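You operate a simulated robot arm through the tools that you are given. There is no shell and no other tool. Be economical: measure what you need, move in short steps, check, and stop when the job is done.

You are at the controls of a simulated robot arm. One attempt, no reset.

TASK
Set the grey tester's probe bar to the length printed on the green dummy cell.
Fine: tester off while the bar moves; clamp knob tight and tester on again at the end.

It is judged by the outcome, as a careful person would: the job done as asked, and still so three seconds after it is handed in. It fails if anything else is knocked over, pushed out of place, dropped, spilled or broken.

THE ROBOT
A 6-joint arm with a fingered hand on a trunk, on a base that drives. Base frame: it is fixed to the floor where the robot stands at the start and does not move with it; the origin is under the middle of the robot, x ahead of it, y to its left, z up; the surface under the hand at the start is at about z = 0.75. Lengths are in m, angles in degrees, forces in N, time in s.
With the tool pointing down near the work surface it reaches from about 0.24 to 0.6 m from the robot's upright axis, wherever it stands. Its first joint turns from -166.0 to 166.0 degrees. Places, roughly: clamp knob of the grey tester [0.6, -0.4, 1.2]; probe bar of the green tester [0.7, -0.2, 0.9]; probe bar of the grey tester [0.7, -0.2, 1.2]; rocker of the grey tester [0.8, 0, 1.2]. Payload 3.2 kg.
The TCP is the grasp point between the finger pads, 0.022 m short of the fingertips. In the tool frame z runs along the fingers and y along their closing line. The gripper opens to 0.112 m. The gripper's body begins 0.06 m behind the TCP. The gripper is a hand of 3 fingers: y runs from the thumb to the fingers, the wrist lies at [0, 0, -0.218] in the tool frame, and closing takes about 1.5 s.
Orientation is that of the tool frame in the base frame, as a unit quaternion [w, x, y, z]. With the fingers straight down and closing along the base's y, the tool's x points along the base's -x, its y along +y and its z along -z.

THE INTERFACE
- The arm moves only by the tool apply_moves. Its argument "deltas" is a list of rows, each a list of 2 entries, a list of its own where there are three numbers: the shift along the tool's x, y, z in mm, then the turn, a rotation vector about the tool's x, y, z in degrees. In form: [[[tx, ty, tz], [wx, wy, wz]], ...]. A call has 1 to 12 rows; each row is the pose to reach, as a shift and turn from the pose commanded when the call began, along the tool's axes at that moment. "gripper" is the finger opening in mm, from 0 to 112, set as the call begins (left out, the last holds). Each row takes 0.2 s and may step no farther than 0.05 m and 8.6 degrees from the row before; otherwise, or with a gripper value out of range, the whole call is refused. A pose out of reach is approached as far as the arm can. The call stops where the force on the tool passes 40 N (or 10 N more than at its start, if that is more) or the arm is blocked; 0.2 s more then pass. The fingers move at their own pace (about 0.108 m/s each) and stop on an object; they squeeze with about 28 N. The grip force told is the motor's: it shows also when the fingers shut on nothing. Time passes only in rows, and 0.2 s behind the last, so rows that repeat a pose let the fingers close. It gives the time, the measured TCP pose, the force on the tool (base axes), the opening and the grip force at its end, in the units of the frame above (readings bear some noise), with the torque about the TCP (base axes, N m) and any sound that the robot's microphone picked up.
- Cameras (640 x 400 px; columns grow to the right, rows downward): "scene" is now at [0.01, 0.1138, 1.3496]; the picture's right is [-0.58, -0.81, 0.00], its down [-0.45, 0.32, -0.84] and it looks along [0.68, -0.49, -0.55] (base axes); focal length 291 px, centre (320, 200). "wrist" rides on the gripper at [0.066, 0.003, -0.08] in the tool frame; the picture's right is [-0.05, 1.00, 0.00], its down [-0.77, -0.04, -0.64] and it looks along [-0.64, -0.03, 0.77] (tool axes); focal length 275 px, centre (320, 200).
- snapshot(camera): a new picture of that camera. The clock stands still meanwhile.
- lift_body(by): slides the trunk up (or, below 0, down) by that many m; the arm and the scene camera ride with it, the base frame stays. It gives what a move gives, with no picture.
- steer(legs): drives the robot by 1 to 6 legs, each [ahead, turn to the left] in m and degrees, along the robot's own axes; the way and the turn of a leg run together, so that a leg with both is an arc; at most 1.5 m and 180 degrees a leg. The arm and the cameras ride along, it lands a little off, and it stops where it bumps. It gives what a move gives.
- set_fingers(finger1, finger2, thumb_bend): sets how far each is bent, from 0 (flat) to 1 (curled in); at 0.3 the hand is open as for a grip, at 0.7 the pads meet at the TCP. One left out holds its place. A second passes; each finger stops where it meets its share of the squeeze, and holds until it gets a number again. A gripper value or a shape takes the hand back. It gives what a move gives, with no picture; readings hold the bend of each and the force on the fingers (four entries, about 0 where the hand has none), thumb and palm.
- hand_shape(shape): the hand has 3 fingers and takes this shape, open, in about a second: jaw (thumb against the fingers, like two jaws); tri (thumb and two fingers); tip (a fingertip pinch); poke (one finger out to press); point (the index stretched); flat (the hand flat); cup (the hand cupped); fist (a fist). The gripper value then closes the fingers along that shape, each until it touches; the sizes above hold for jaw. It gives what a move gives, with no picture.
- pan_tilt(pan, tilt): turns the head with the scene camera to pan (to the left, within 155 degrees either way) and tilt (down, from -29 to 69), counted from straight ahead of the robot. It gives what a move gives.
- measure_at(camera, pixels): there is no depth. For up to 12 entries [column, row, z] of the newest picture of that camera ("zoom" is the newest enlarged one), the place [x, y] in the base frame at which the ray of that pixel passes the height z, good to about 0.002 m. The clock stands still meanwhile.
- enlarge(camera, box): a new picture of the part [left, top, right, bottom] of that camera's present view, enlarged. The clock stands still meanwhile.
- sign_off(): hands the job in; it is judged then, once.

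Go step by step. Measure first, check grasps and placings, and put right what went wrong. The budget is 80 turns and 52 pictures, counting those below and the enlarged ones. Unless the task says otherwise, let go and move clear before handing in, and close with one line.

The tools are called after "Request:" as a command line: name --argument value ..., lists and objects as JSON in quotes. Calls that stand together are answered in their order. apply_moves: Moves the arm, as the interface text tells. Its arguments: {"type":"object","properties":{"deltas":{"type":"array","items":{"type":"array"}},"gripper":{"type":"number"}},"required":["deltas"]} The other tools are called the same way: lift_body (by) slides the trunk up or down; hand_shape (shape) gives the hand a shape; set_fingers (finger1, finger2, thumb_bend) moves the fingers one by one; steer (legs) drives the base; pan_tilt (pan, tilt) turns the head that bears the scene camera; snapshot (camera) takes a picture; measure_at (camera, pixels) gives the place at which the rays of pixels pass given heights; enlarge (camera, box) takes an enlarged picture of a part of a camera's view; sign_off () hands the job in.

At the start:

```text
clock: 0.0
ee_pos: [0.4067, -0.2274, 0.999]
ee_rot: [0.0, 0.0, 1.0, 0.0]
contact_force: [0.2, 0.0, 0.7]
torque: [0.0, -0.03, 0.04]
grip_width: 0.1122
grip_force: 0.0
shape: jaw
bend: [0.3, 0.3, 0.3]
finger forces: [0.1, 0.0, 0.2, 0.1, 0.0, 0.0]
trunk travel left (down, up): [-0.365, 0.225]
robot x, y, heading: [0.0001, -0.0019, 0.3]
head pan, tilt: [-35.7, 33.3]
```

scene: 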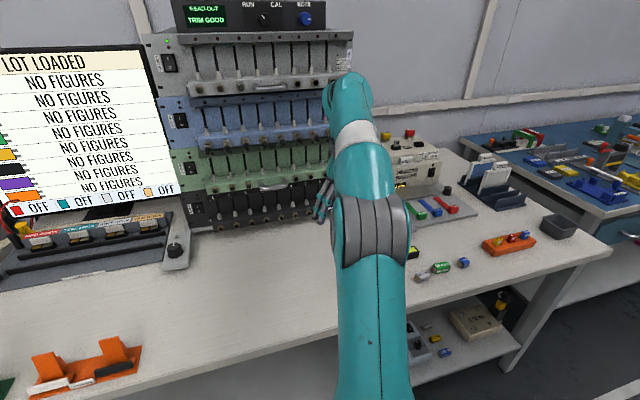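
wrist: 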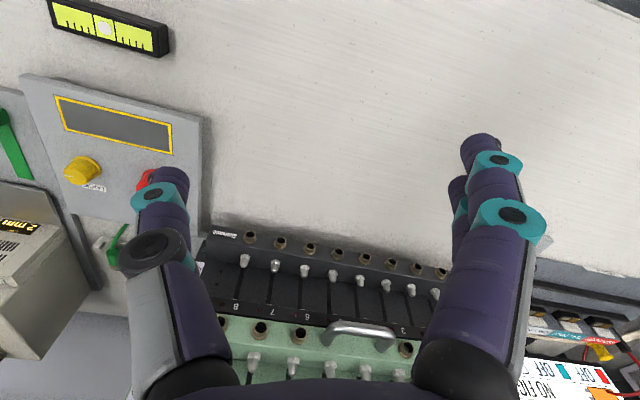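

The scene shows a stack of testers (grey on top at about pixels 150-350, 30-95) and small cells near (440,267). I'll enlarge both areas.

Request:
enlarge --camera "scene" --box '[140, 0, 360, 138]'

Request:
enlarge --camera "scene" --box '[380, 120, 600, 290]'

```text
2.90 times, centred on (250, 69) of scene
```

zoom: 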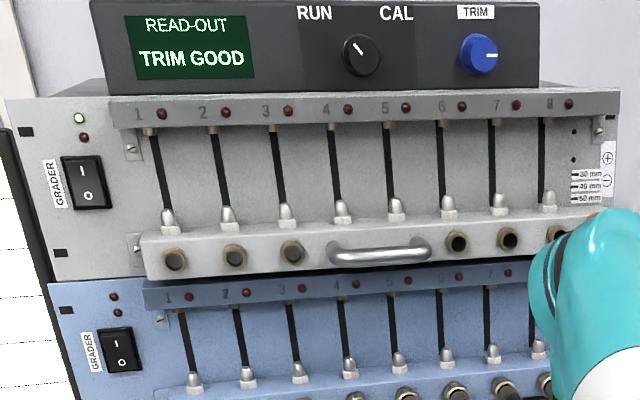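

```text
2.35 times, centred on (490, 205) of scene
```

zoom: 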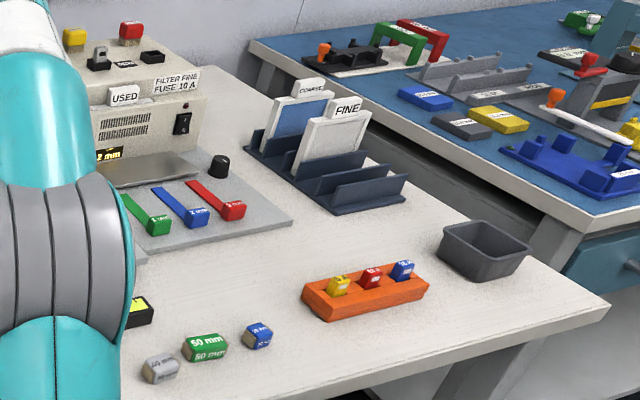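

The green cell reads about "60 mm" or "50 mm"; I'll zoom in tightly to be sure.

Request:
enlarge --camera "scene" --box '[425, 250, 473, 280]'

Request:
enlarge --camera "scene" --box '[300, 25, 372, 70]'

```text
13.33 times, centred on (449, 265) of scene
```

zoom: 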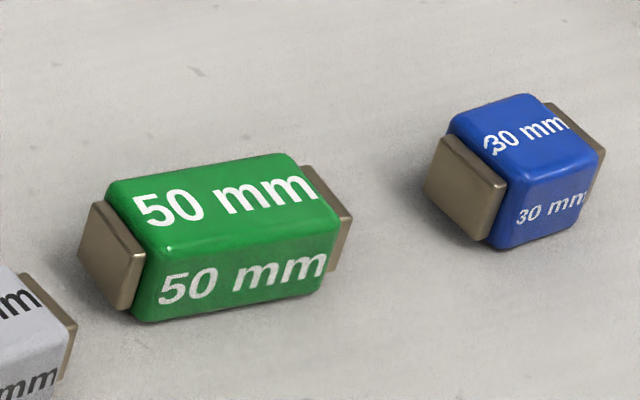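

```text
8.89 times, centred on (336, 48) of scene
```

zoom: 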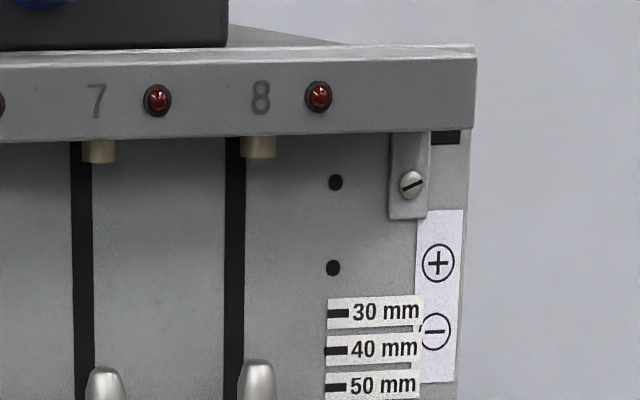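

The green cell says 50 mm. The arm hides the grey bar's right end, so I'll lower the trunk to clear the view and also get parallax.

Request:
measure_at --camera "zoom" --pixels '[[338, 313, 1.2], [338, 387, 1.2], [410, 184, 1.25]]'

Request:
lift_body --by -0.12

Request:
snapshot --camera "scene"

```text
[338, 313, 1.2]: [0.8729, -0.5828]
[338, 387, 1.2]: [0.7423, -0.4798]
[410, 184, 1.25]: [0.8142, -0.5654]
```

```text
clock: 1.5
ee_pos: [0.4064, -0.2275, 0.88]
ee_rot: [0.001, 0.0, 1.0, 0.0]
contact_force: [-0.5, -0.2, 0.0]
torque: [0.02, 0.0, 0.0]
grip_width: 0.1117
grip_force: 0.0
shape: jaw
bend: [0.3, 0.3, 0.3]
finger forces: [0.1, 0.0, 0.0, 0.0, 0.1, 0.0]
trunk travel left (down, up): [-0.245, 0.345]
robot x, y, heading: [-0.0007, -0.0001, 0.2]
head pan, tilt: [-35.7, 33.3]
```

```text
45 pictures are left
```

scene: 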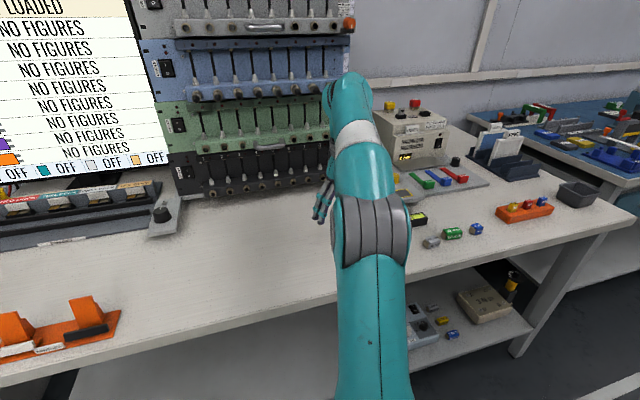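

The orange knob now shows at (349,24). I'll tilt the head up to see the whole grey tester.

Request:
pan_tilt --pan -27 --tilt 10

Request:
snapshot --camera "scene"

```text
clock: 2.4
ee_pos: [0.4071, -0.2257, 0.88]
ee_rot: [0.0, 0.0, 1.0, 0.0]
contact_force: [-0.6, 0.5, -0.7]
torque: [-0.02, 0.03, -0.01]
grip_width: 0.1118
grip_force: 0.1
shape: jaw
bend: [0.3, 0.3, 0.3]
finger forces: [0.0, 0.0, 0.0, 0.0, 0.1, 0.1]
trunk travel left (down, up): [-0.245, 0.345]
robot x, y, heading: [-0.0004, 0.0016, 0.1]
head pan, tilt: [-27.0, 10.0]
```

```text
44 pictures are left
```

scene: 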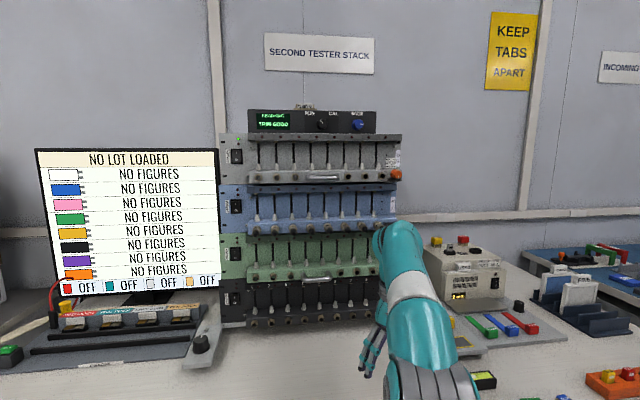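

Request:
enlarge --camera "scene" --box '[220, 100, 420, 225]'

Request:
enlarge --camera "scene" --box '[356, 135, 412, 190]'

```text
3.20 times, centred on (320, 162) of scene
```

zoom: 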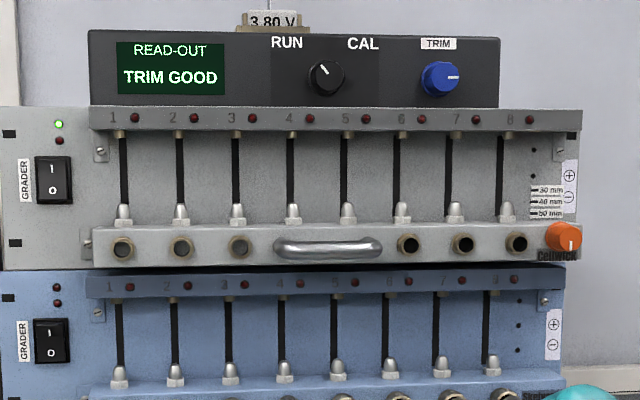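

```text
7.27 times, centred on (384, 162) of scene
```

zoom: 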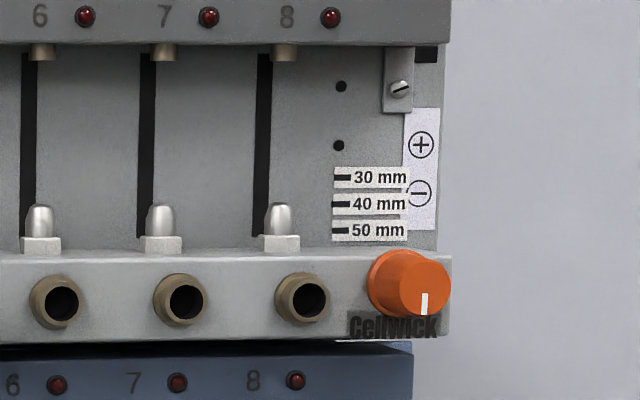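

Clear view: knob at zoom (410,283), marks 30/40/50 at rows 177/204/230, bar top near row 250. I'll measure rays for triangulation.

Request:
measure_at --camera "zoom" --pixels '[[341, 177, 1.2], [341, 230, 1.2], [401, 88, 1.24], [410, 283, 1.19], [410, 283, 1.17]]'

Request:
measure_at --camera "scene" --pixels '[[237, 157, 1.22], [323, 177, 1.18], [396, 175, 1.18], [259, 176, 1.18]]'

```text
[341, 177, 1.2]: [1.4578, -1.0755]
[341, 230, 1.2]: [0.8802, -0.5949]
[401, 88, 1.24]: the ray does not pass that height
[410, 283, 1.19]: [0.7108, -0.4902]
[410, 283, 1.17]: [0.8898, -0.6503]
```

```text
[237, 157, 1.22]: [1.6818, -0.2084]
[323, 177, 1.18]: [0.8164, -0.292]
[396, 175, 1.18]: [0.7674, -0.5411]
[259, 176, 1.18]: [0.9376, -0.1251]
```

I'll raise the trunk by exactly 0.10 with the head fixed, to triangulate the tester properly.

Request:
lift_body --by 0.1

Request:
enlarge --camera "scene" --box '[220, 130, 420, 255]'

Request:
measure_at --camera "zoom" --pixels '[[100, 100, 1.1], [100, 100, 1.0], [600, 100, 1.1], [600, 100, 1.0]]'

```text
clock: 3.7
ee_pos: [0.4063, -0.2271, 0.9811]
ee_rot: [-0.001, 0.0, 1.0, 0.0]
contact_force: [0.2, 0.9, 0.7]
torque: [-0.01, 0.01, -0.01]
grip_width: 0.1119
grip_force: 0.0
shape: jaw
bend: [0.3, 0.3, 0.3]
finger forces: [0.0, 0.0, 0.0, 0.0, 0.1, 0.0]
trunk travel left (down, up): [-0.345, 0.245]
robot x, y, heading: [-0.0031, -0.006, 0.2]
head pan, tilt: [-27.0, 10.0]
```

```text
3.20 times, centred on (320, 192) of scene
```

zoom: 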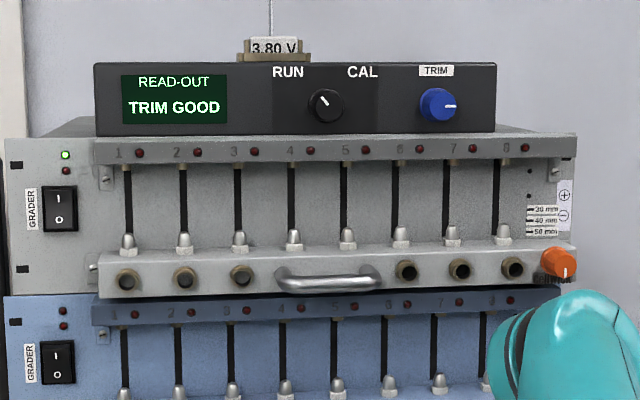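

```text
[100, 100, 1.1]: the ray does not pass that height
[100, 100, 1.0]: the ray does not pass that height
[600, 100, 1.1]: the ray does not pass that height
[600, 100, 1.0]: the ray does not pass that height
```

Triangulation: handle about (0.644,-0.201,1.197), knob about (0.588,-0.386,1.20), rocker about (0.78,-0.027,1.247). I'll check the panel's heading from the base line of the stack on the table.

Request:
pan_tilt --pan -20 --tilt 25

Request:
snapshot --camera "scene"

```text
clock: 4.5
ee_pos: [0.4061, -0.2269, 0.9784]
ee_rot: [0.0, 0.001, 1.0, -0.001]
contact_force: [0.9, 0.2, 0.4]
torque: [-0.04, -0.03, 0.0]
grip_width: 0.1119
grip_force: 0.2
shape: jaw
bend: [0.3, 0.3, 0.3]
finger forces: [0.0, 0.0, 0.0, 0.0, 0.0, 0.1]
trunk travel left (down, up): [-0.345, 0.245]
robot x, y, heading: [-0.0, -0.003, 0.0]
head pan, tilt: [-20.0, 25.0]
```

```text
40 pictures are left
```

scene: 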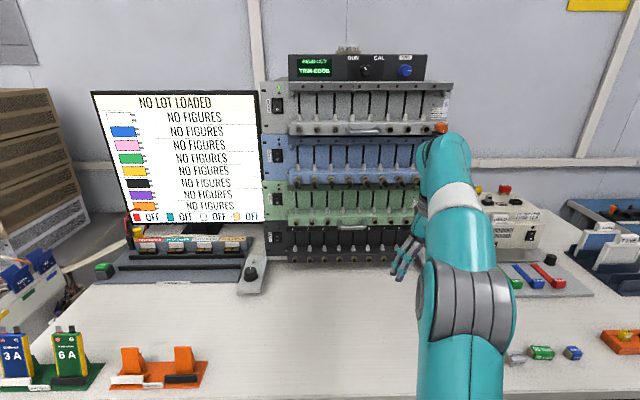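

Request:
measure_at --camera "scene" --pixels '[[292, 263, 0.77], [385, 262, 0.77], [102, 280, 0.75], [238, 285, 0.75], [420, 398, 0.75], [100, 398, 0.75]]'

Request:
enlarge --camera "scene" --box '[250, 200, 410, 300]'

```text
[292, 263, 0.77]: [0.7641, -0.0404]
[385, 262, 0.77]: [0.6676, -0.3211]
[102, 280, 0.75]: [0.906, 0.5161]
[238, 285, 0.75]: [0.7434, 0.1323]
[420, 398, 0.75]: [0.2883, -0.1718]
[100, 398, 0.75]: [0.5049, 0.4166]
```

```text
4.00 times, centred on (330, 250) of scene
```

zoom: 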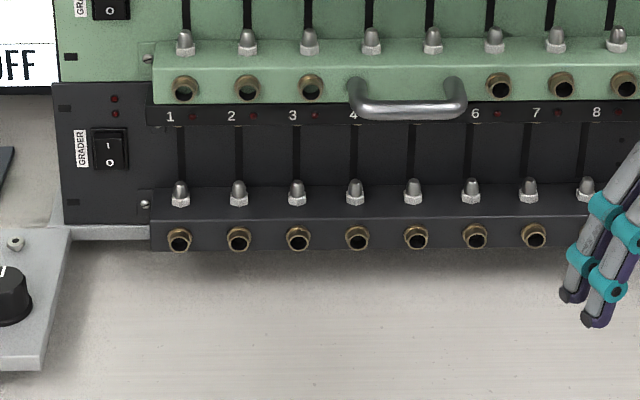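

The base line gives the panel heading: approach direction yaw is about -19°. I'll swing the hand up to horizontal about the wrist while retracting from the stack.

Request:
apply_moves --deltas '[[[-17.6, 0, -1.9], [0, -7.5, 0]], [[-34.8, 0, -7.4], [0, -15, 0]], [[-50.9, 0, -16.6], [0, -22.5, 0]], [[-65.7, 0, -29.2], [0, -30, 0]], [[-78.6, 0, -45], [0, -37.5, 0]], [[-89.1, 0, -63.9], [0, -45, 0]], [[-97.1, 0, -85.3], [0, -52.5, 0]], [[-102.1, 0, -109], [0, -60, 0]], [[-103.9, 0, -134.6], [0, -67.5, 0]], [[-102.3, 0, -161.6], [0, -75, 0]], [[-97, 0, -189.5], [0, -82.5, 0]], [[-88, 0, -218], [0, -90, 0]]]'

Request:
snapshot --camera "scene"

```text
clock: 7.1
ee_pos: [0.5158, -0.2218, 1.2422]
ee_rot: [0.704, 0.004, 0.71, 0.0]
contact_force: [0.3, 0.0, 0.6]
torque: [0.0, -0.01, 0.03]
grip_width: 0.1119
grip_force: 0.0
shape: jaw
bend: [0.3, 0.3, 0.3]
finger forces: [0.0, 0.0, 0.1, 0.1, 0.1, 0.0]
out of reach, approached as far as the arm can: row 10, 11, 12
trunk travel left (down, up): [-0.345, 0.245]
robot x, y, heading: [0.0042, 0.0016, -0.2]
head pan, tilt: [-20.0, 25.0]
```

```text
38 pictures are left
```

scene: 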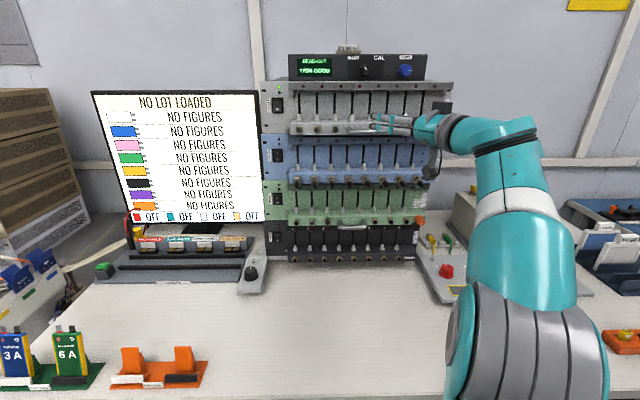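

The hand is horizontal and clear. I'll take the poke shape, then yaw to -19° and move in front of the rocker, keeping about 0.12 m off.

Request:
hand_shape --shape "poke"

Request:
apply_moves --deltas '[[[0, 40, 0], [3, 0, 0]], [[0, 80, 10], [6, 0, 0]], [[0, 120, 30], [9, 0, 0]], [[0, 160, 60], [12, 0, 0]], [[0, 200, 90], [15, 0, 0]], [[0, 225, 115], [18, 0, 0]], [[0, 243, 126], [19, 0, 0]], [[0, 243, 126], [19, 0, 0]]]'

Request:
snapshot --camera "scene"

Request:
snapshot --camera "wrist"

```text
clock: 8.0
ee_pos: [0.5155, -0.2218, 1.2425]
ee_rot: [0.703, 0.004, 0.711, 0.0]
contact_force: [0.4, 0.1, 0.0]
torque: [0.04, 0.0, -0.01]
grip_width: 0.0
grip_force: 0.0
shape: poke
bend: [1.0, 1.0, 0.46]
finger forces: [0.0, 0.0, 0.1, 0.0, 0.0, 0.0]
trunk travel left (down, up): [-0.345, 0.245]
robot x, y, heading: [0.0035, 0.0013, 0.1]
head pan, tilt: [-20.0, 25.0]
```

```text
clock: 9.8
ee_pos: [0.6395, 0.0215, 1.2417]
ee_rot: [0.697, 0.116, 0.698, -0.117]
contact_force: [0.4, 0.5, 0.8]
torque: [0.0, 0.02, 0.03]
grip_width: 0.0
grip_force: 0.2
shape: poke
bend: [1.0, 1.0, 0.46]
finger forces: [0.1, 0.0, 0.0, 0.0, 0.1, 0.1]
trunk travel left (down, up): [-0.345, 0.245]
robot x, y, heading: [0.0009, -0.0004, -0.1]
head pan, tilt: [-20.0, 25.0]
```

```text
37 pictures are left
```

scene: 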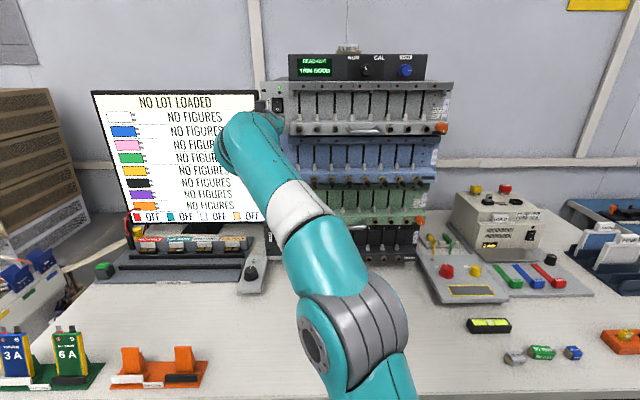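

```text
36 pictures are left
```

wrist: 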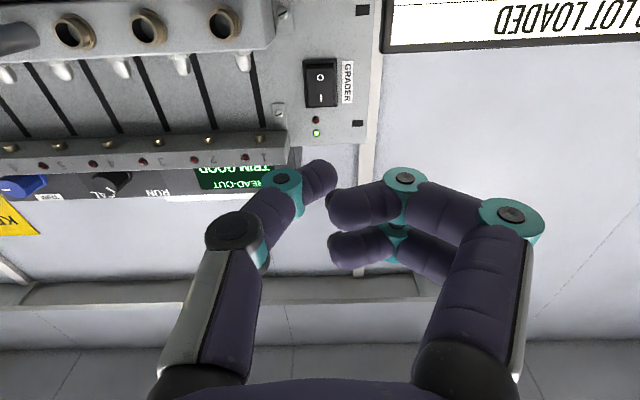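

The thumb is the poking finger, with its tip almost on the tool axis. The rocker at wrist pixel (320,83) lies straight ahead, its O half about 10 mm below centre. I'll approach to about 20 mm short.

Request:
apply_moves --deltas '[[[9, 6, 20], [0, 0, 0]], [[9, 6, 45], [0, 0, 0]], [[9, 6, 70], [0, 0, 0]], [[9, 6, 90], [0, 0, 0]], [[9, 6, 102], [0, 0, 0]]]'

Request:
snapshot --camera "wrist"

Request:
enlarge --camera "scene" --box '[210, 70, 338, 150]'

```text
clock: 11.0
ee_pos: [0.7056, 0.0077, 1.2011]
ee_rot: [0.698, 0.115, 0.698, -0.115]
contact_force: [0.1, -0.4, 0.0]
torque: [0.01, 0.01, 0.0]
grip_width: 0.0003
grip_force: 0.1
shape: poke
bend: [1.0, 1.0, 0.46]
finger forces: [0.0, 0.0, 0.1, 0.0, 0.0, 0.0]
out of reach, approached as far as the arm can: row 2, 3, 4, 5
trunk travel left (down, up): [-0.345, 0.245]
robot x, y, heading: [0.0055, -0.0018, 0.0]
head pan, tilt: [-20.0, 25.0]
```

```text
35 pictures are left
```

wrist: 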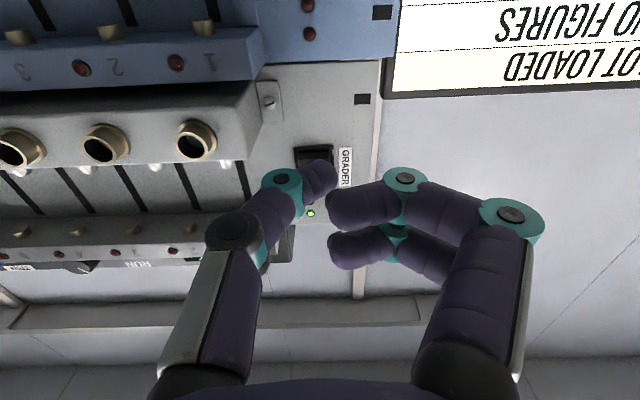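

```text
5.00 times, centred on (274, 110) of scene
```

zoom: 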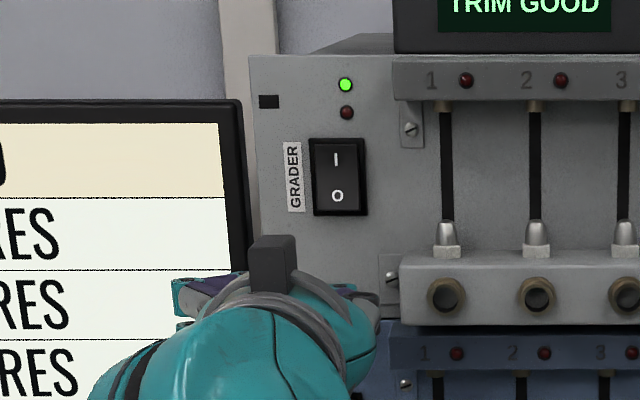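

The arm ran out of reach and sagged to z=1.201. I'll back off, then raise the trunk 0.2 so the shoulder is level with the work.

Request:
apply_moves --deltas '[[[0, 0, -30], [0, 0, 0]], [[0, 0, -70], [0, 0, 0]], [[0, 0, -110], [0, 0, 0]]]'

Request:
lift_body --by 0.2

```text
clock: 11.8
ee_pos: [0.6027, 0.0451, 1.2002]
ee_rot: [0.698, 0.117, 0.697, -0.117]
contact_force: [0.1, -0.6, -0.4]
torque: [0.01, -0.03, 0.0]
grip_width: 0.0
grip_force: 0.1
shape: poke
bend: [1.0, 1.0, 0.46]
finger forces: [0.0, 0.0, 0.0, 0.1, 0.0, 0.1]
trunk travel left (down, up): [-0.345, 0.245]
robot x, y, heading: [0.0017, 0.0031, -0.0]
head pan, tilt: [-20.0, 25.0]
```

```text
clock: 13.9
ee_pos: [0.6017, 0.0449, 1.3999]
ee_rot: [0.697, 0.117, 0.698, -0.116]
contact_force: [0.3, -0.7, -0.1]
torque: [-0.01, 0.0, 0.02]
grip_width: 0.0001
grip_force: 0.1
shape: poke
bend: [1.0, 1.0, 0.46]
finger forces: [0.1, 0.1, 0.1, 0.1, 0.0, 0.0]
trunk travel left (down, up): [-0.545, 0.045]
robot x, y, heading: [-0.0013, -0.0014, 0.2]
head pan, tilt: [-20.0, 25.0]
```

Now I'll lower the hand to the rocker's O half level and advance to about 25 mm short.

Request:
apply_moves --deltas '[[[42, -4, 0], [0, 0, 0]], [[84, -4, 0], [0, 0, 0]], [[126, -4, 10], [0, 0, 0]], [[168, -4, 30], [0, 0, 0]], [[168, -4, 60], [0, 0, 0]], [[168, -4, 90], [0, 0, 0]], [[168, -4, 115], [0, 0, 0]], [[168, -4, 135], [0, 0, 0]], [[168, -4, 135], [0, 0, 0]]]'

Request:
snapshot --camera "wrist"

Request:
snapshot --camera "scene"

```text
clock: 15.9
ee_pos: [0.7303, -0.0039, 1.2321]
ee_rot: [0.697, 0.117, 0.698, -0.117]
contact_force: [-0.5, 0.1, -0.3]
torque: [-0.02, 0.0, -0.01]
grip_width: 0.0
grip_force: 0.0
shape: poke
bend: [1.0, 1.0, 0.46]
finger forces: [0.0, 0.0, 0.0, 0.0, 0.1, 0.1]
trunk travel left (down, up): [-0.545, 0.045]
robot x, y, heading: [-0.002, 0.0011, 0.3]
head pan, tilt: [-20.0, 25.0]
```

```text
33 pictures are left
```

wrist: 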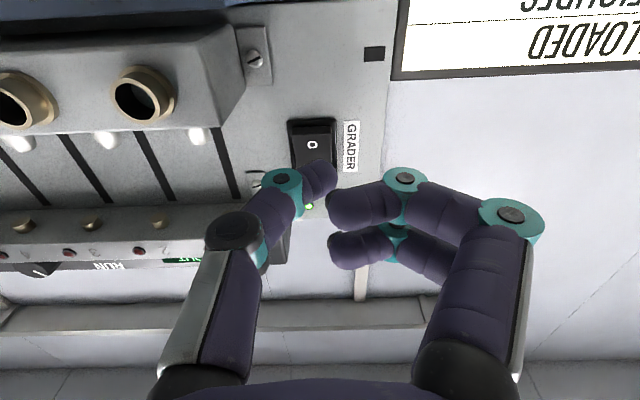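

```text
32 pictures are left
```

scene: 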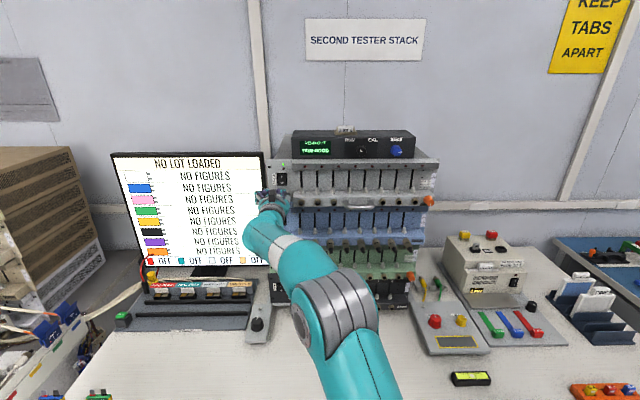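

The O is at wrist (312,145), about 3 mm up and 4 mm right of the tip's line. I'll correct slightly and press gently.

Request:
apply_moves --deltas '[[[-2, -2, 10], [0, 0, 0]], [[-2, -2, 18], [0, 0, 0]], [[-2, -2, 22], [0, 0, 0]], [[-2, -2, 25], [0, 0, 0]], [[-2, -2, 28], [0, 0, 0]], [[-2, -2, 31], [0, 0, 0]], [[-2, -2, 34], [0, 0, 0]], [[-2, -2, 36], [0, 0, 0]]]'

Request:
enlarge --camera "scene" --box '[250, 145, 330, 195]'

```text
clock: 17.7
ee_pos: [0.7615, -0.0169, 1.2342]
ee_rot: [0.697, 0.116, 0.698, -0.116]
contact_force: [-0.3, -0.1, 0.1]
torque: [0.0, 0.01, -0.01]
grip_width: 0.0001
grip_force: 0.0
shape: poke
bend: [1.0, 1.0, 0.46]
finger forces: [0.0, 0.0, 0.0, 0.1, 0.0, 0.0]
trunk travel left (down, up): [-0.545, 0.045]
robot x, y, heading: [0.0004, -0.0033, 0.0]
head pan, tilt: [-20.0, 25.0]
```

```text
8.00 times, centred on (290, 170) of scene
```

zoom: 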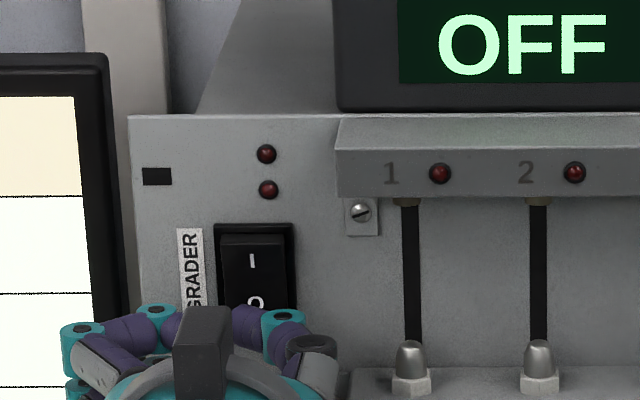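

The read-out says OFF and the LED is dark. I'll back out, open the hand to jaw, and inspect the knob and scale from this higher view.

Request:
apply_moves --deltas '[[[0, 0, -30], [0, 0, 0]], [[0, 0, -75], [0, 0, 0]], [[0, 0, -120], [0, 0, 0]]]'

Request:
hand_shape --shape "jaw"

Request:
enlarge --camera "scene" --box '[398, 170, 446, 215]'

Request:
enlarge --camera "scene" --box '[260, 150, 450, 310]'

```text
clock: 18.5
ee_pos: [0.6475, 0.0235, 1.2355]
ee_rot: [0.698, 0.117, 0.697, -0.117]
contact_force: [0.1, -0.5, 0.0]
torque: [-0.02, 0.04, -0.02]
grip_width: 0.0
grip_force: 0.0
shape: poke
bend: [1.0, 1.0, 0.46]
finger forces: [0.0, 0.0, 0.0, 0.0, 0.0, 0.0]
trunk travel left (down, up): [-0.545, 0.045]
robot x, y, heading: [0.0007, -0.0023, -0.0]
head pan, tilt: [-20.0, 25.0]
```

```text
clock: 19.4
ee_pos: [0.65, 0.024, 1.2347]
ee_rot: [0.697, 0.117, 0.698, -0.116]
contact_force: [-0.1, 0.4, 0.7]
torque: [-0.03, 0.02, 0.01]
grip_width: 0.112
grip_force: 0.0
shape: jaw
bend: [0.3, 0.3, 0.3]
finger forces: [0.0, 0.1, 0.1, 0.0, 0.1, 0.1]
trunk travel left (down, up): [-0.545, 0.045]
robot x, y, heading: [0.0004, 0.0022, 0.2]
head pan, tilt: [-20.0, 25.0]
```

```text
8.89 times, centred on (422, 192) of scene
```

zoom: 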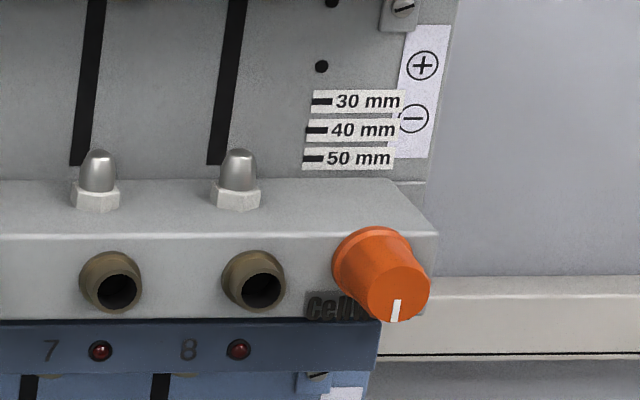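

```text
2.50 times, centred on (355, 230) of scene
```

zoom: 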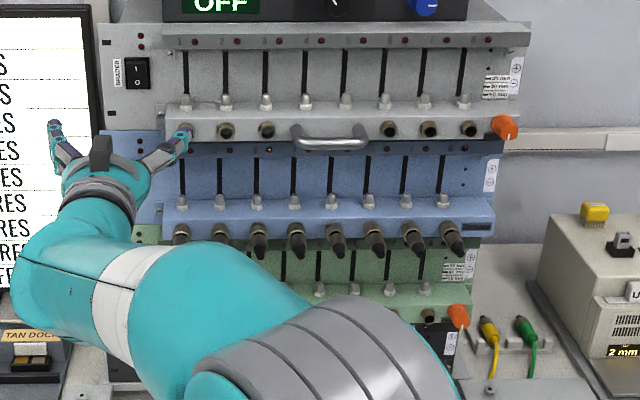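

The bar's top edge sits below the 50 mark, so it has to move up. Next I'll go in front of the orange knob (scene zoom (400,292)).

Request:
apply_moves --deltas '[[[5, -40, -15], [0, 0, 0]], [[10, -82, -15], [0, 0, 0]], [[14, -124, -15], [0, 0, 0]], [[18, -166, -15], [0, 0, 0]], [[22, -208, -15], [0, 0, 0]], [[26, -250, -15], [0, 0, 0]], [[30, -292, -15], [0, 0, 0]], [[33, -334, -15], [0, 0, 0]], [[33, -376, -12], [0, 0, 0]], [[33, -408, -7], [0, 0, 0]], [[33, -408, -7], [0, 0, 0]]]' --gripper 60

Request:
snapshot --camera "wrist"

```text
clock: 21.8
ee_pos: [0.5956, -0.2184, 1.29]
ee_rot: [0.671, 0.157, 0.709, -0.151]
contact_force: [-0.2, 0.2, -0.6]
torque: [0.0, 0.01, -0.01]
grip_width: 0.0605
grip_force: 0.0
shape: jaw
bend: [0.72, 0.72, 0.7]
finger forces: [0.0, 0.1, 0.1, 0.1, 0.1, 0.0]
out of reach, approached as far as the arm can: row 4, 5, 6, 7, 8, 9, 10, 11
trunk travel left (down, up): [-0.545, 0.045]
robot x, y, heading: [0.0044, -0.0003, 0.1]
head pan, tilt: [-20.0, 25.0]
```

```text
28 pictures are left
```

wrist: 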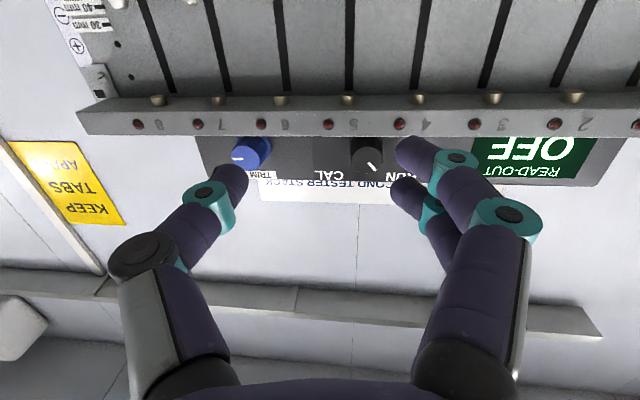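

The arm hit its inner limit and rose to z=1.29 with a slight tilt. I'll back out left, restore the orientation, and lower the trunk 0.1 for a better working range.

Request:
apply_moves --deltas '[[[0, 30, -8], [-2, -1, 0]], [[0, 60, -15], [-4, -2, 0]], [[0, 90, -18], [-6.2, -3.1, 0]], [[0, 113, -20], [-6.2, -3.1, 0]]]'

Request:
lift_body --by -0.1

```text
clock: 22.8
ee_pos: [0.6294, -0.1084, 1.2905]
ee_rot: [0.698, 0.117, 0.697, -0.117]
contact_force: [-0.9, -0.7, 0.6]
torque: [-0.01, -0.01, 0.0]
grip_width: 0.0607
grip_force: 0.0
shape: jaw
bend: [0.72, 0.72, 0.7]
finger forces: [0.0, 0.0, 0.0, 0.0, 0.1, 0.1]
trunk travel left (down, up): [-0.545, 0.045]
robot x, y, heading: [0.0016, -0.0042, 0.2]
head pan, tilt: [-20.0, 25.0]
```

```text
clock: 24.2
ee_pos: [0.6292, -0.1087, 1.1902]
ee_rot: [0.698, 0.116, 0.697, -0.116]
contact_force: [0.9, -0.1, 0.5]
torque: [0.0, 0.0, 0.03]
grip_width: 0.0605
grip_force: 0.0
shape: jaw
bend: [0.72, 0.72, 0.7]
finger forces: [0.0, 0.0, 0.0, 0.0, 0.0, 0.1]
trunk travel left (down, up): [-0.445, 0.145]
robot x, y, heading: [0.0021, 0.0026, -0.1]
head pan, tilt: [-20.0, 25.0]
```

Now I'll move sideways to the knob at a 0.06 m stand-off.

Request:
apply_moves --deltas '[[[-3, -30, -10], [0, 0, 0]], [[-6, -62, -15], [0, 0, 0]], [[-9, -94, -15], [0, 0, 0]], [[-12, -126, -15], [0, 0, 0]], [[-12, -158, -15], [0, 0, 0]], [[-12, -190, -15], [0, 0, 0]], [[-12, -222, -15], [0, 0, 0]], [[-12, -254, -15], [0, 0, 0]], [[-12, -276, -18], [0, 0, 0]], [[-12, -276, -20], [0, 0, 0]]]'

Request:
snapshot --camera "wrist"

Request:
snapshot --camera "scene"

```text
clock: 26.4
ee_pos: [0.5851, -0.2293, 1.196]
ee_rot: [0.629, 0.153, 0.75, -0.134]
contact_force: [0.1, 0.0, 0.3]
torque: [0.0, 0.01, 0.01]
grip_width: 0.0606
grip_force: 0.0
shape: jaw
bend: [0.72, 0.72, 0.7]
finger forces: [0.0, 0.1, 0.0, 0.0, 0.0, 0.0]
out of reach, approached as far as the arm can: row 2, 3, 4, 5, 6, 7, 8, 9, 10
trunk travel left (down, up): [-0.445, 0.145]
robot x, y, heading: [-0.0028, 0.0003, 0.2]
head pan, tilt: [-20.0, 25.0]
```

```text
27 pictures are left
```

wrist: 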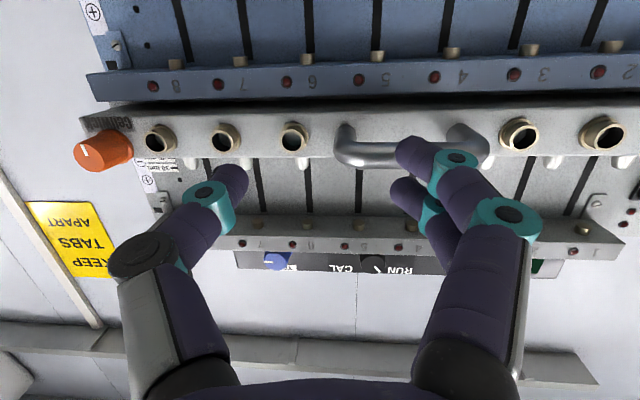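

```text
26 pictures are left
```

scene: 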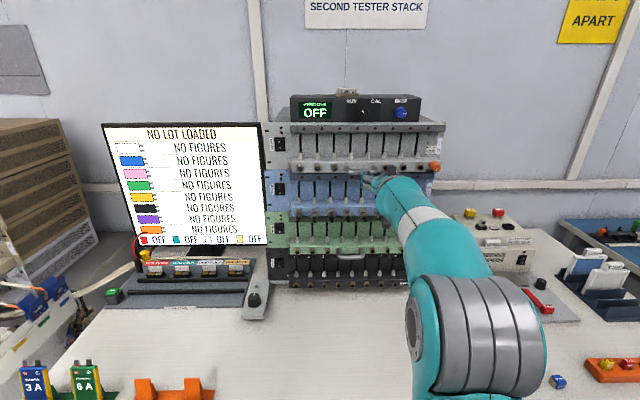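

The wrist is too near the robot's axis for this sweep. I'll drive back 0.07 m to gain room, which also clears the hand from the handle.

Request:
steer --legs '[[-0.07, 0]]'

```text
clock: 27.4
ee_pos: [0.516, -0.2293, 1.1959]
ee_rot: [0.631, 0.152, 0.749, -0.132]
contact_force: [0.2, 0.4, 0.2]
torque: [0.0, 0.0, -0.01]
grip_width: 0.0604
grip_force: 0.2
shape: jaw
bend: [0.72, 0.72, 0.7]
finger forces: [0.0, 0.1, 0.0, 0.0, 0.1, 0.0]
trunk travel left (down, up): [-0.445, 0.145]
robot x, y, heading: [-0.0716, -0.0009, 0.0]
head pan, tilt: [-20.0, 25.0]
```

Request:
apply_moves --deltas '[[[-3, -20, 0], [-1.4, -3.2, 0]], [[-6, -50, 5], [-2.8, -6.4, 0]], [[-10, -80, 15], [-4.25, -9.7, 0]], [[-13, -110, 30], [-4.25, -9.7, 0]], [[-13, -121.5, 45], [-4.25, -9.7, 0]], [[-13, -121.5, 45], [-4.25, -9.7, 0]]]'

Request:
snapshot --camera "wrist"

```text
clock: 28.8
ee_pos: [0.5099, -0.3599, 1.2042]
ee_rot: [0.697, 0.118, 0.698, -0.118]
contact_force: [0.9, -0.2, 0.3]
torque: [-0.01, 0.02, 0.01]
grip_width: 0.0603
grip_force: 0.0
shape: jaw
bend: [0.72, 0.72, 0.7]
finger forces: [0.0, 0.0, 0.1, 0.1, 0.0, 0.0]
out of reach, approached as far as the arm can: row 1, 2
trunk travel left (down, up): [-0.445, 0.145]
robot x, y, heading: [-0.0682, -0.002, -0.1]
head pan, tilt: [-20.0, 25.0]
```

```text
25 pictures are left
```

wrist: 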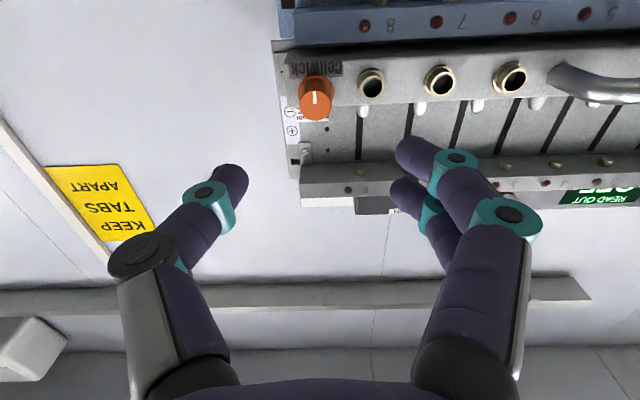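

The hand is in front of the knob: face at wrist (316,103), on the axis but about 6 mm low, and socket 8 is close on its left. I'll roll the hand +80° so the fingers straddle the knob vertically, and centre it.

Request:
apply_moves --deltas '[[[1, 0, 0], [0, 0, 8]], [[2, 0, 0], [0, 0, 16]], [[3, -1, 0], [0, 0, 24]], [[4, -1, 0], [0, 0, 32]], [[5, -2, 0], [0, 0, 40]], [[6, -2, 0], [0, 0, 48]], [[6, -2, 0], [0, 0, 56]], [[6, -2, 0], [0, 0, 64]], [[6, -2, 0], [0, 0, 72]], [[6, -2, 0], [0, 0, 80]], [[6, -2, 0], [0, 0, 80]]]' --gripper 55

Request:
snapshot --camera "wrist"

```text
clock: 31.2
ee_pos: [0.5081, -0.3614, 1.1969]
ee_rot: [0.609, 0.539, 0.459, 0.358]
contact_force: [0.1, 0.5, -0.7]
torque: [0.01, 0.0, -0.05]
grip_width: 0.0557
grip_force: 0.0
shape: jaw
bend: [0.73, 0.73, 0.7]
finger forces: [0.0, 0.0, 0.1, 0.1, 0.0, 0.0]
trunk travel left (down, up): [-0.445, 0.145]
robot x, y, heading: [-0.068, 0.002, -0.2]
head pan, tilt: [-20.0, 25.0]
```

```text
24 pictures are left
```

wrist: 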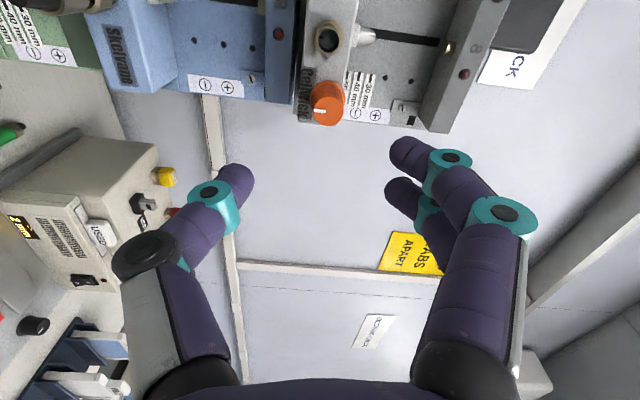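

Two-view triangulation puts the knob at z≈1.202 with its face about 95 mm ahead. I'll raise 5 mm and advance 84 mm around it.

Request:
apply_moves --deltas '[[[-1, 5.3, 0], [0, 0, 0]], [[-1, 5.3, 25], [0, 0, 0]], [[-1, 5.3, 50], [0, 0, 0]], [[-1, 5.3, 68], [0, 0, 0]], [[-1, 5.3, 78], [0, 0, 0]], [[-1, 5.3, 85], [0, 0, 0]], [[-1, 5.3, 85], [0, 0, 0]]]' --gripper 55

Request:
snapshot --camera "wrist"

```text
clock: 32.8
ee_pos: [0.5881, -0.3906, 1.1999]
ee_rot: [0.609, 0.539, 0.459, 0.358]
contact_force: [0.5, -0.4, -0.4]
torque: [0.02, -0.02, 0.02]
grip_width: 0.0556
grip_force: 0.0
shape: jaw
bend: [0.73, 0.73, 0.7]
finger forces: [0.0, 0.1, 0.0, 0.0, 0.0, 0.0]
trunk travel left (down, up): [-0.445, 0.145]
robot x, y, heading: [-0.0717, -0.0014, 0.0]
head pan, tilt: [-20.0, 25.0]
```

```text
23 pictures are left
```

wrist: 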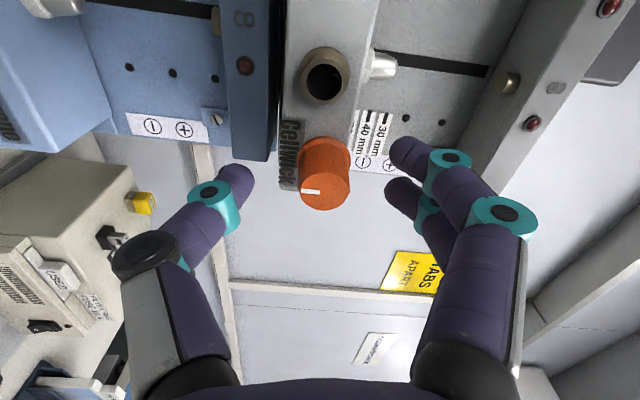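

The knob face at (325,188) lies between the pads, about 7 mm past the TCP. I'll close on it.

Request:
apply_moves --deltas '[[[0, 1, 2], [0, 0, 0]], [[0, 1, 2], [0, 0, 0]], [[0, 1, 2], [0, 0, 0]], [[0, 1, 2], [0, 0, 0]], [[0, 1, 2], [0, 0, 0]], [[0, 1, 2], [0, 0, 0]], [[0, 1, 2], [0, 0, 0]], [[0, 1, 2], [0, 0, 0]]]' --gripper 5

Request:
snapshot --camera "wrist"

```text
clock: 34.6
ee_pos: [0.5887, -0.3913, 1.201]
ee_rot: [0.609, 0.539, 0.459, 0.357]
contact_force: [1.8, -0.5, -2.4]
torque: [-0.02, 0.04, -0.03]
grip_width: 0.0131
grip_force: 28.3
shape: jaw
bend: [0.72, 0.72, 0.7]
finger forces: [13.1, 13.0, 0.1, 0.0, 26.3, 0.1]
trunk travel left (down, up): [-0.445, 0.145]
robot x, y, heading: [-0.0676, 0.001, 0.2]
head pan, tilt: [-20.0, 25.0]
```

```text
22 pictures are left
```

wrist: 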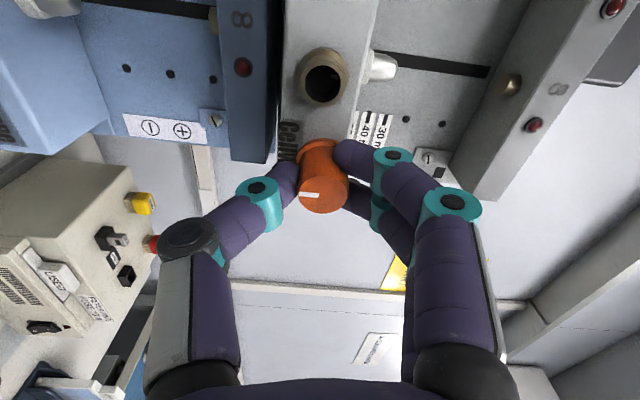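

The knob is gripped (13+13 against 26 N). I'll turn it counterclockwise to loosen, watching the torque.

Request:
apply_moves --deltas '[[[0, 0, 0], [0, 0, -6]], [[0, 0, 0], [0, 0, -12]], [[0, 0, 0], [0, 0, -18]], [[0, 0, 0], [0, 0, -24]], [[0, 0, 0], [0, 0, -32]], [[0, 0, 0], [0, 0, -40]], [[0, 0, 0], [0, 0, -48]], [[0, 0, 0], [0, 0, -56]]]'

Request:
snapshot --camera "wrist"

```text
clock: 36.4
ee_pos: [0.5913, -0.3907, 1.2]
ee_rot: [0.706, 0.26, 0.658, 0.029]
contact_force: [2.2, -4.0, 1.6]
torque: [0.06, -0.04, 0.0]
grip_width: 0.0129
grip_force: 27.5
shape: jaw
bend: [0.72, 0.72, 0.7]
finger forces: [12.7, 14.9, 0.0, 0.0, 27.2, 0.1]
trunk travel left (down, up): [-0.445, 0.145]
robot x, y, heading: [-0.073, 0.0006, -0.1]
head pan, tilt: [-20.0, 25.0]
```

```text
21 pictures are left
```

wrist: 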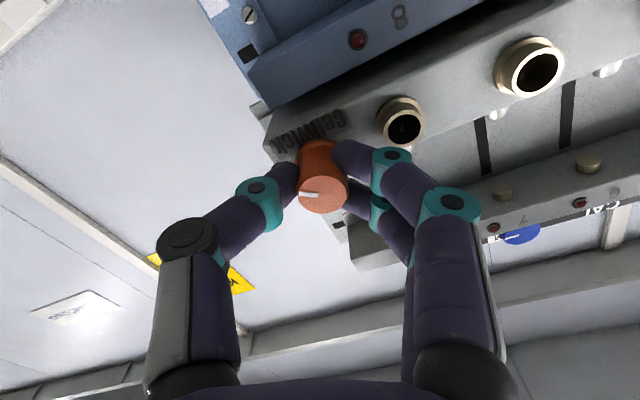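

The knob turned with the hand (its mark is fixed in the wrist view) at low torque. I'll turn another 44°.

Request:
apply_moves --deltas '[[[0, 0, 0], [0, 0, -8]], [[0, 0, 0], [0, 0, -16]], [[0, 0, 0], [0, 0, -24]], [[0, 0, 0], [0, 0, -32]], [[0, 0, 0], [0, 0, -40]], [[0, 0, 0], [0, 0, -44]], [[0, 0, 0], [0, 0, -44]]]'

Request:
pan_tilt --pan -27 --tilt 15

Request:
snapshot --camera "scene"

```text
clock: 38.0
ee_pos: [0.5898, -0.3925, 1.2003]
ee_rot: [0.665, -0.006, 0.708, -0.236]
contact_force: [8.0, -7.5, 7.0]
torque: [-0.03, -0.09, -0.09]
grip_width: 0.0125
grip_force: 28.0
shape: jaw
bend: [0.72, 0.72, 0.7]
finger forces: [11.9, 14.3, 0.0, 0.0, 28.5, 0.0]
out of reach, approached as far as the arm can: row 6
trunk travel left (down, up): [-0.445, 0.145]
robot x, y, heading: [-0.0682, -0.0, -0.0]
head pan, tilt: [-20.0, 25.0]
```

```text
clock: 38.7
ee_pos: [0.5895, -0.391, 1.2014]
ee_rot: [0.665, -0.005, 0.708, -0.236]
contact_force: [8.4, -6.3, 6.6]
torque: [-0.04, -0.1, -0.05]
grip_width: 0.0127
grip_force: 28.2
shape: jaw
bend: [0.72, 0.72, 0.7]
finger forces: [11.9, 14.5, 0.0, 0.0, 28.4, 0.0]
trunk travel left (down, up): [-0.445, 0.145]
robot x, y, heading: [-0.0703, 0.0019, -0.0]
head pan, tilt: [-27.0, 15.0]
```

```text
20 pictures are left
```

scene: 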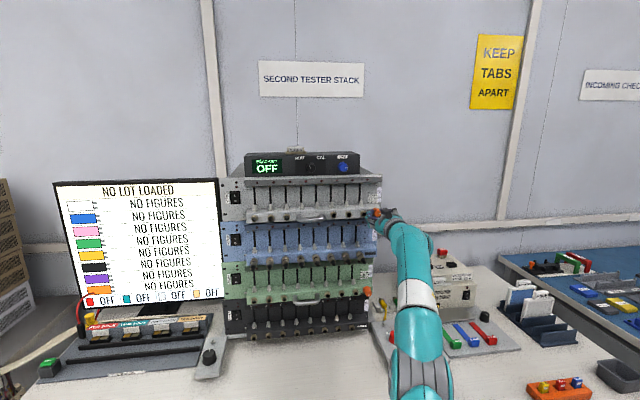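

The knob is turned about 100°. I'll look closely, then test whether the bar is free with a small lift on the knob.

Request:
enlarge --camera "scene" --box '[340, 170, 404, 230]'

Request:
apply_moves --deltas '[[[-1.9, -0.7, 0], [0, 0, 0]], [[-3.8, -1.4, 0], [0, 0, 0]], [[-3.8, -1.4, 0], [0, 0, 0]]]'

Request:
enlarge --camera "scene" --box '[340, 170, 404, 230]'

```text
6.67 times, centred on (372, 200) of scene
```

zoom: 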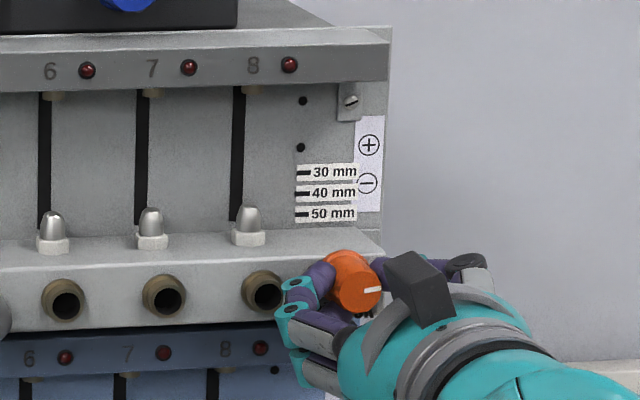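

```text
clock: 39.5
ee_pos: [0.5891, -0.3911, 1.2012]
ee_rot: [0.664, -0.005, 0.709, -0.237]
contact_force: [7.8, -7.0, 1.5]
torque: [0.01, -0.03, -0.02]
grip_width: 0.0122
grip_force: 27.8
shape: jaw
bend: [0.72, 0.72, 0.7]
finger forces: [14.0, 13.5, 0.1, 0.0, 27.4, 0.0]
out of reach, approached as far as the arm can: row 1, 2, 3
trunk travel left (down, up): [-0.445, 0.145]
robot x, y, heading: [-0.0727, 0.001, -0.2]
head pan, tilt: [-27.0, 15.0]
```

```text
6.67 times, centred on (372, 200) of scene
```

zoom: 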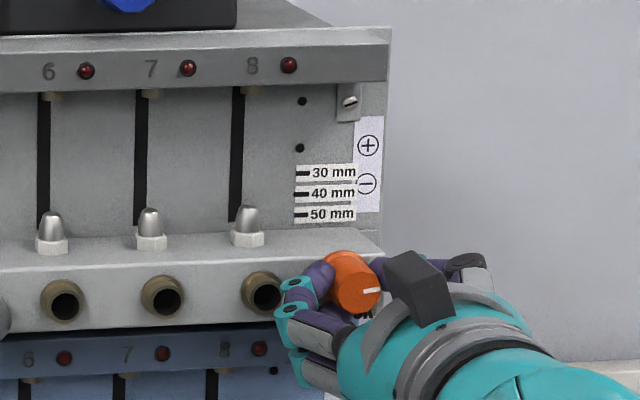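

The arm's at a joint limit here, so I'll use the trunk for a small 4 mm lift with the knob held.

Request:
lift_body --by 0.004

Request:
enlarge --camera "scene" --box '[340, 170, 404, 230]'

```text
clock: 40.0
ee_pos: [0.5903, -0.3915, 1.202]
ee_rot: [0.663, -0.006, 0.711, -0.235]
contact_force: [-3.6, -0.4, -18.0]
torque: [0.08, 0.26, -0.02]
grip_width: 0.0125
grip_force: 27.9
shape: jaw
bend: [0.72, 0.72, 0.7]
finger forces: [20.1, 12.8, 0.1, 0.1, 25.3, 0.0]
trunk travel left (down, up): [-0.449, 0.141]
robot x, y, heading: [-0.0708, -0.0004, -0.1]
head pan, tilt: [-27.0, 15.0]
```

```text
6.67 times, centred on (372, 200) of scene
```

zoom: 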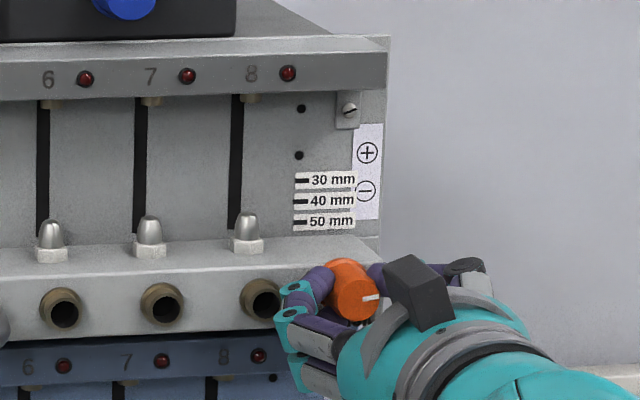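

Resistance is 18 N and the bar hardly moved, so the clamp still holds. I'll undo the lift, release, back off and roll back for another loosening turn.

Request:
lift_body --by -0.004

Request:
apply_moves --deltas '[[[0, 0, 0], [0, 0, 0]], [[0, 0, 0], [0, 0, 0]], [[0, 0, 0], [0, 0, 0]], [[0, 0, -12], [0, 0, 0]], [[0, 0, -32], [0, 0, 0]], [[0, 0, -32], [0, 0, 8]], [[0, 0, -32], [0, 0, 16]], [[0, 0, -32], [0, 0, 24]], [[0, 0, -32], [0, 0, 32]], [[0, 0, -32], [0, 0, 40]], [[0, 0, -32], [0, 0, 48]], [[0, 0, -32], [0, 0, 56]]]' --gripper 34

```text
clock: 40.6
ee_pos: [0.5897, -0.3923, 1.2012]
ee_rot: [0.665, -0.006, 0.708, -0.236]
contact_force: [3.2, -4.6, -7.4]
torque: [0.04, 0.14, -0.01]
grip_width: 0.0126
grip_force: 28.1
shape: jaw
bend: [0.72, 0.72, 0.7]
finger forces: [15.3, 13.1, 0.0, 0.1, 26.5, 0.0]
trunk travel left (down, up): [-0.445, 0.145]
robot x, y, heading: [-0.0716, 0.0036, -0.1]
head pan, tilt: [-27.0, 15.0]
```

```text
clock: 43.2
ee_pos: [0.5741, -0.3946, 1.213]
ee_rot: [0.698, 0.329, 0.627, 0.105]
contact_force: [-0.8, 0.4, -0.2]
torque: [-0.03, 0.01, 0.03]
grip_width: 0.0338
grip_force: 0.0
shape: jaw
bend: [0.73, 0.74, 0.7]
finger forces: [0.0, 0.0, 0.1, 0.0, 0.1, 0.0]
out of reach, approached as far as the arm can: row 4, 5, 6, 7, 8, 9, 10, 11, 12
trunk travel left (down, up): [-0.445, 0.145]
robot x, y, heading: [-0.0693, -0.0031, -0.0]
head pan, tilt: [-27.0, 15.0]
```

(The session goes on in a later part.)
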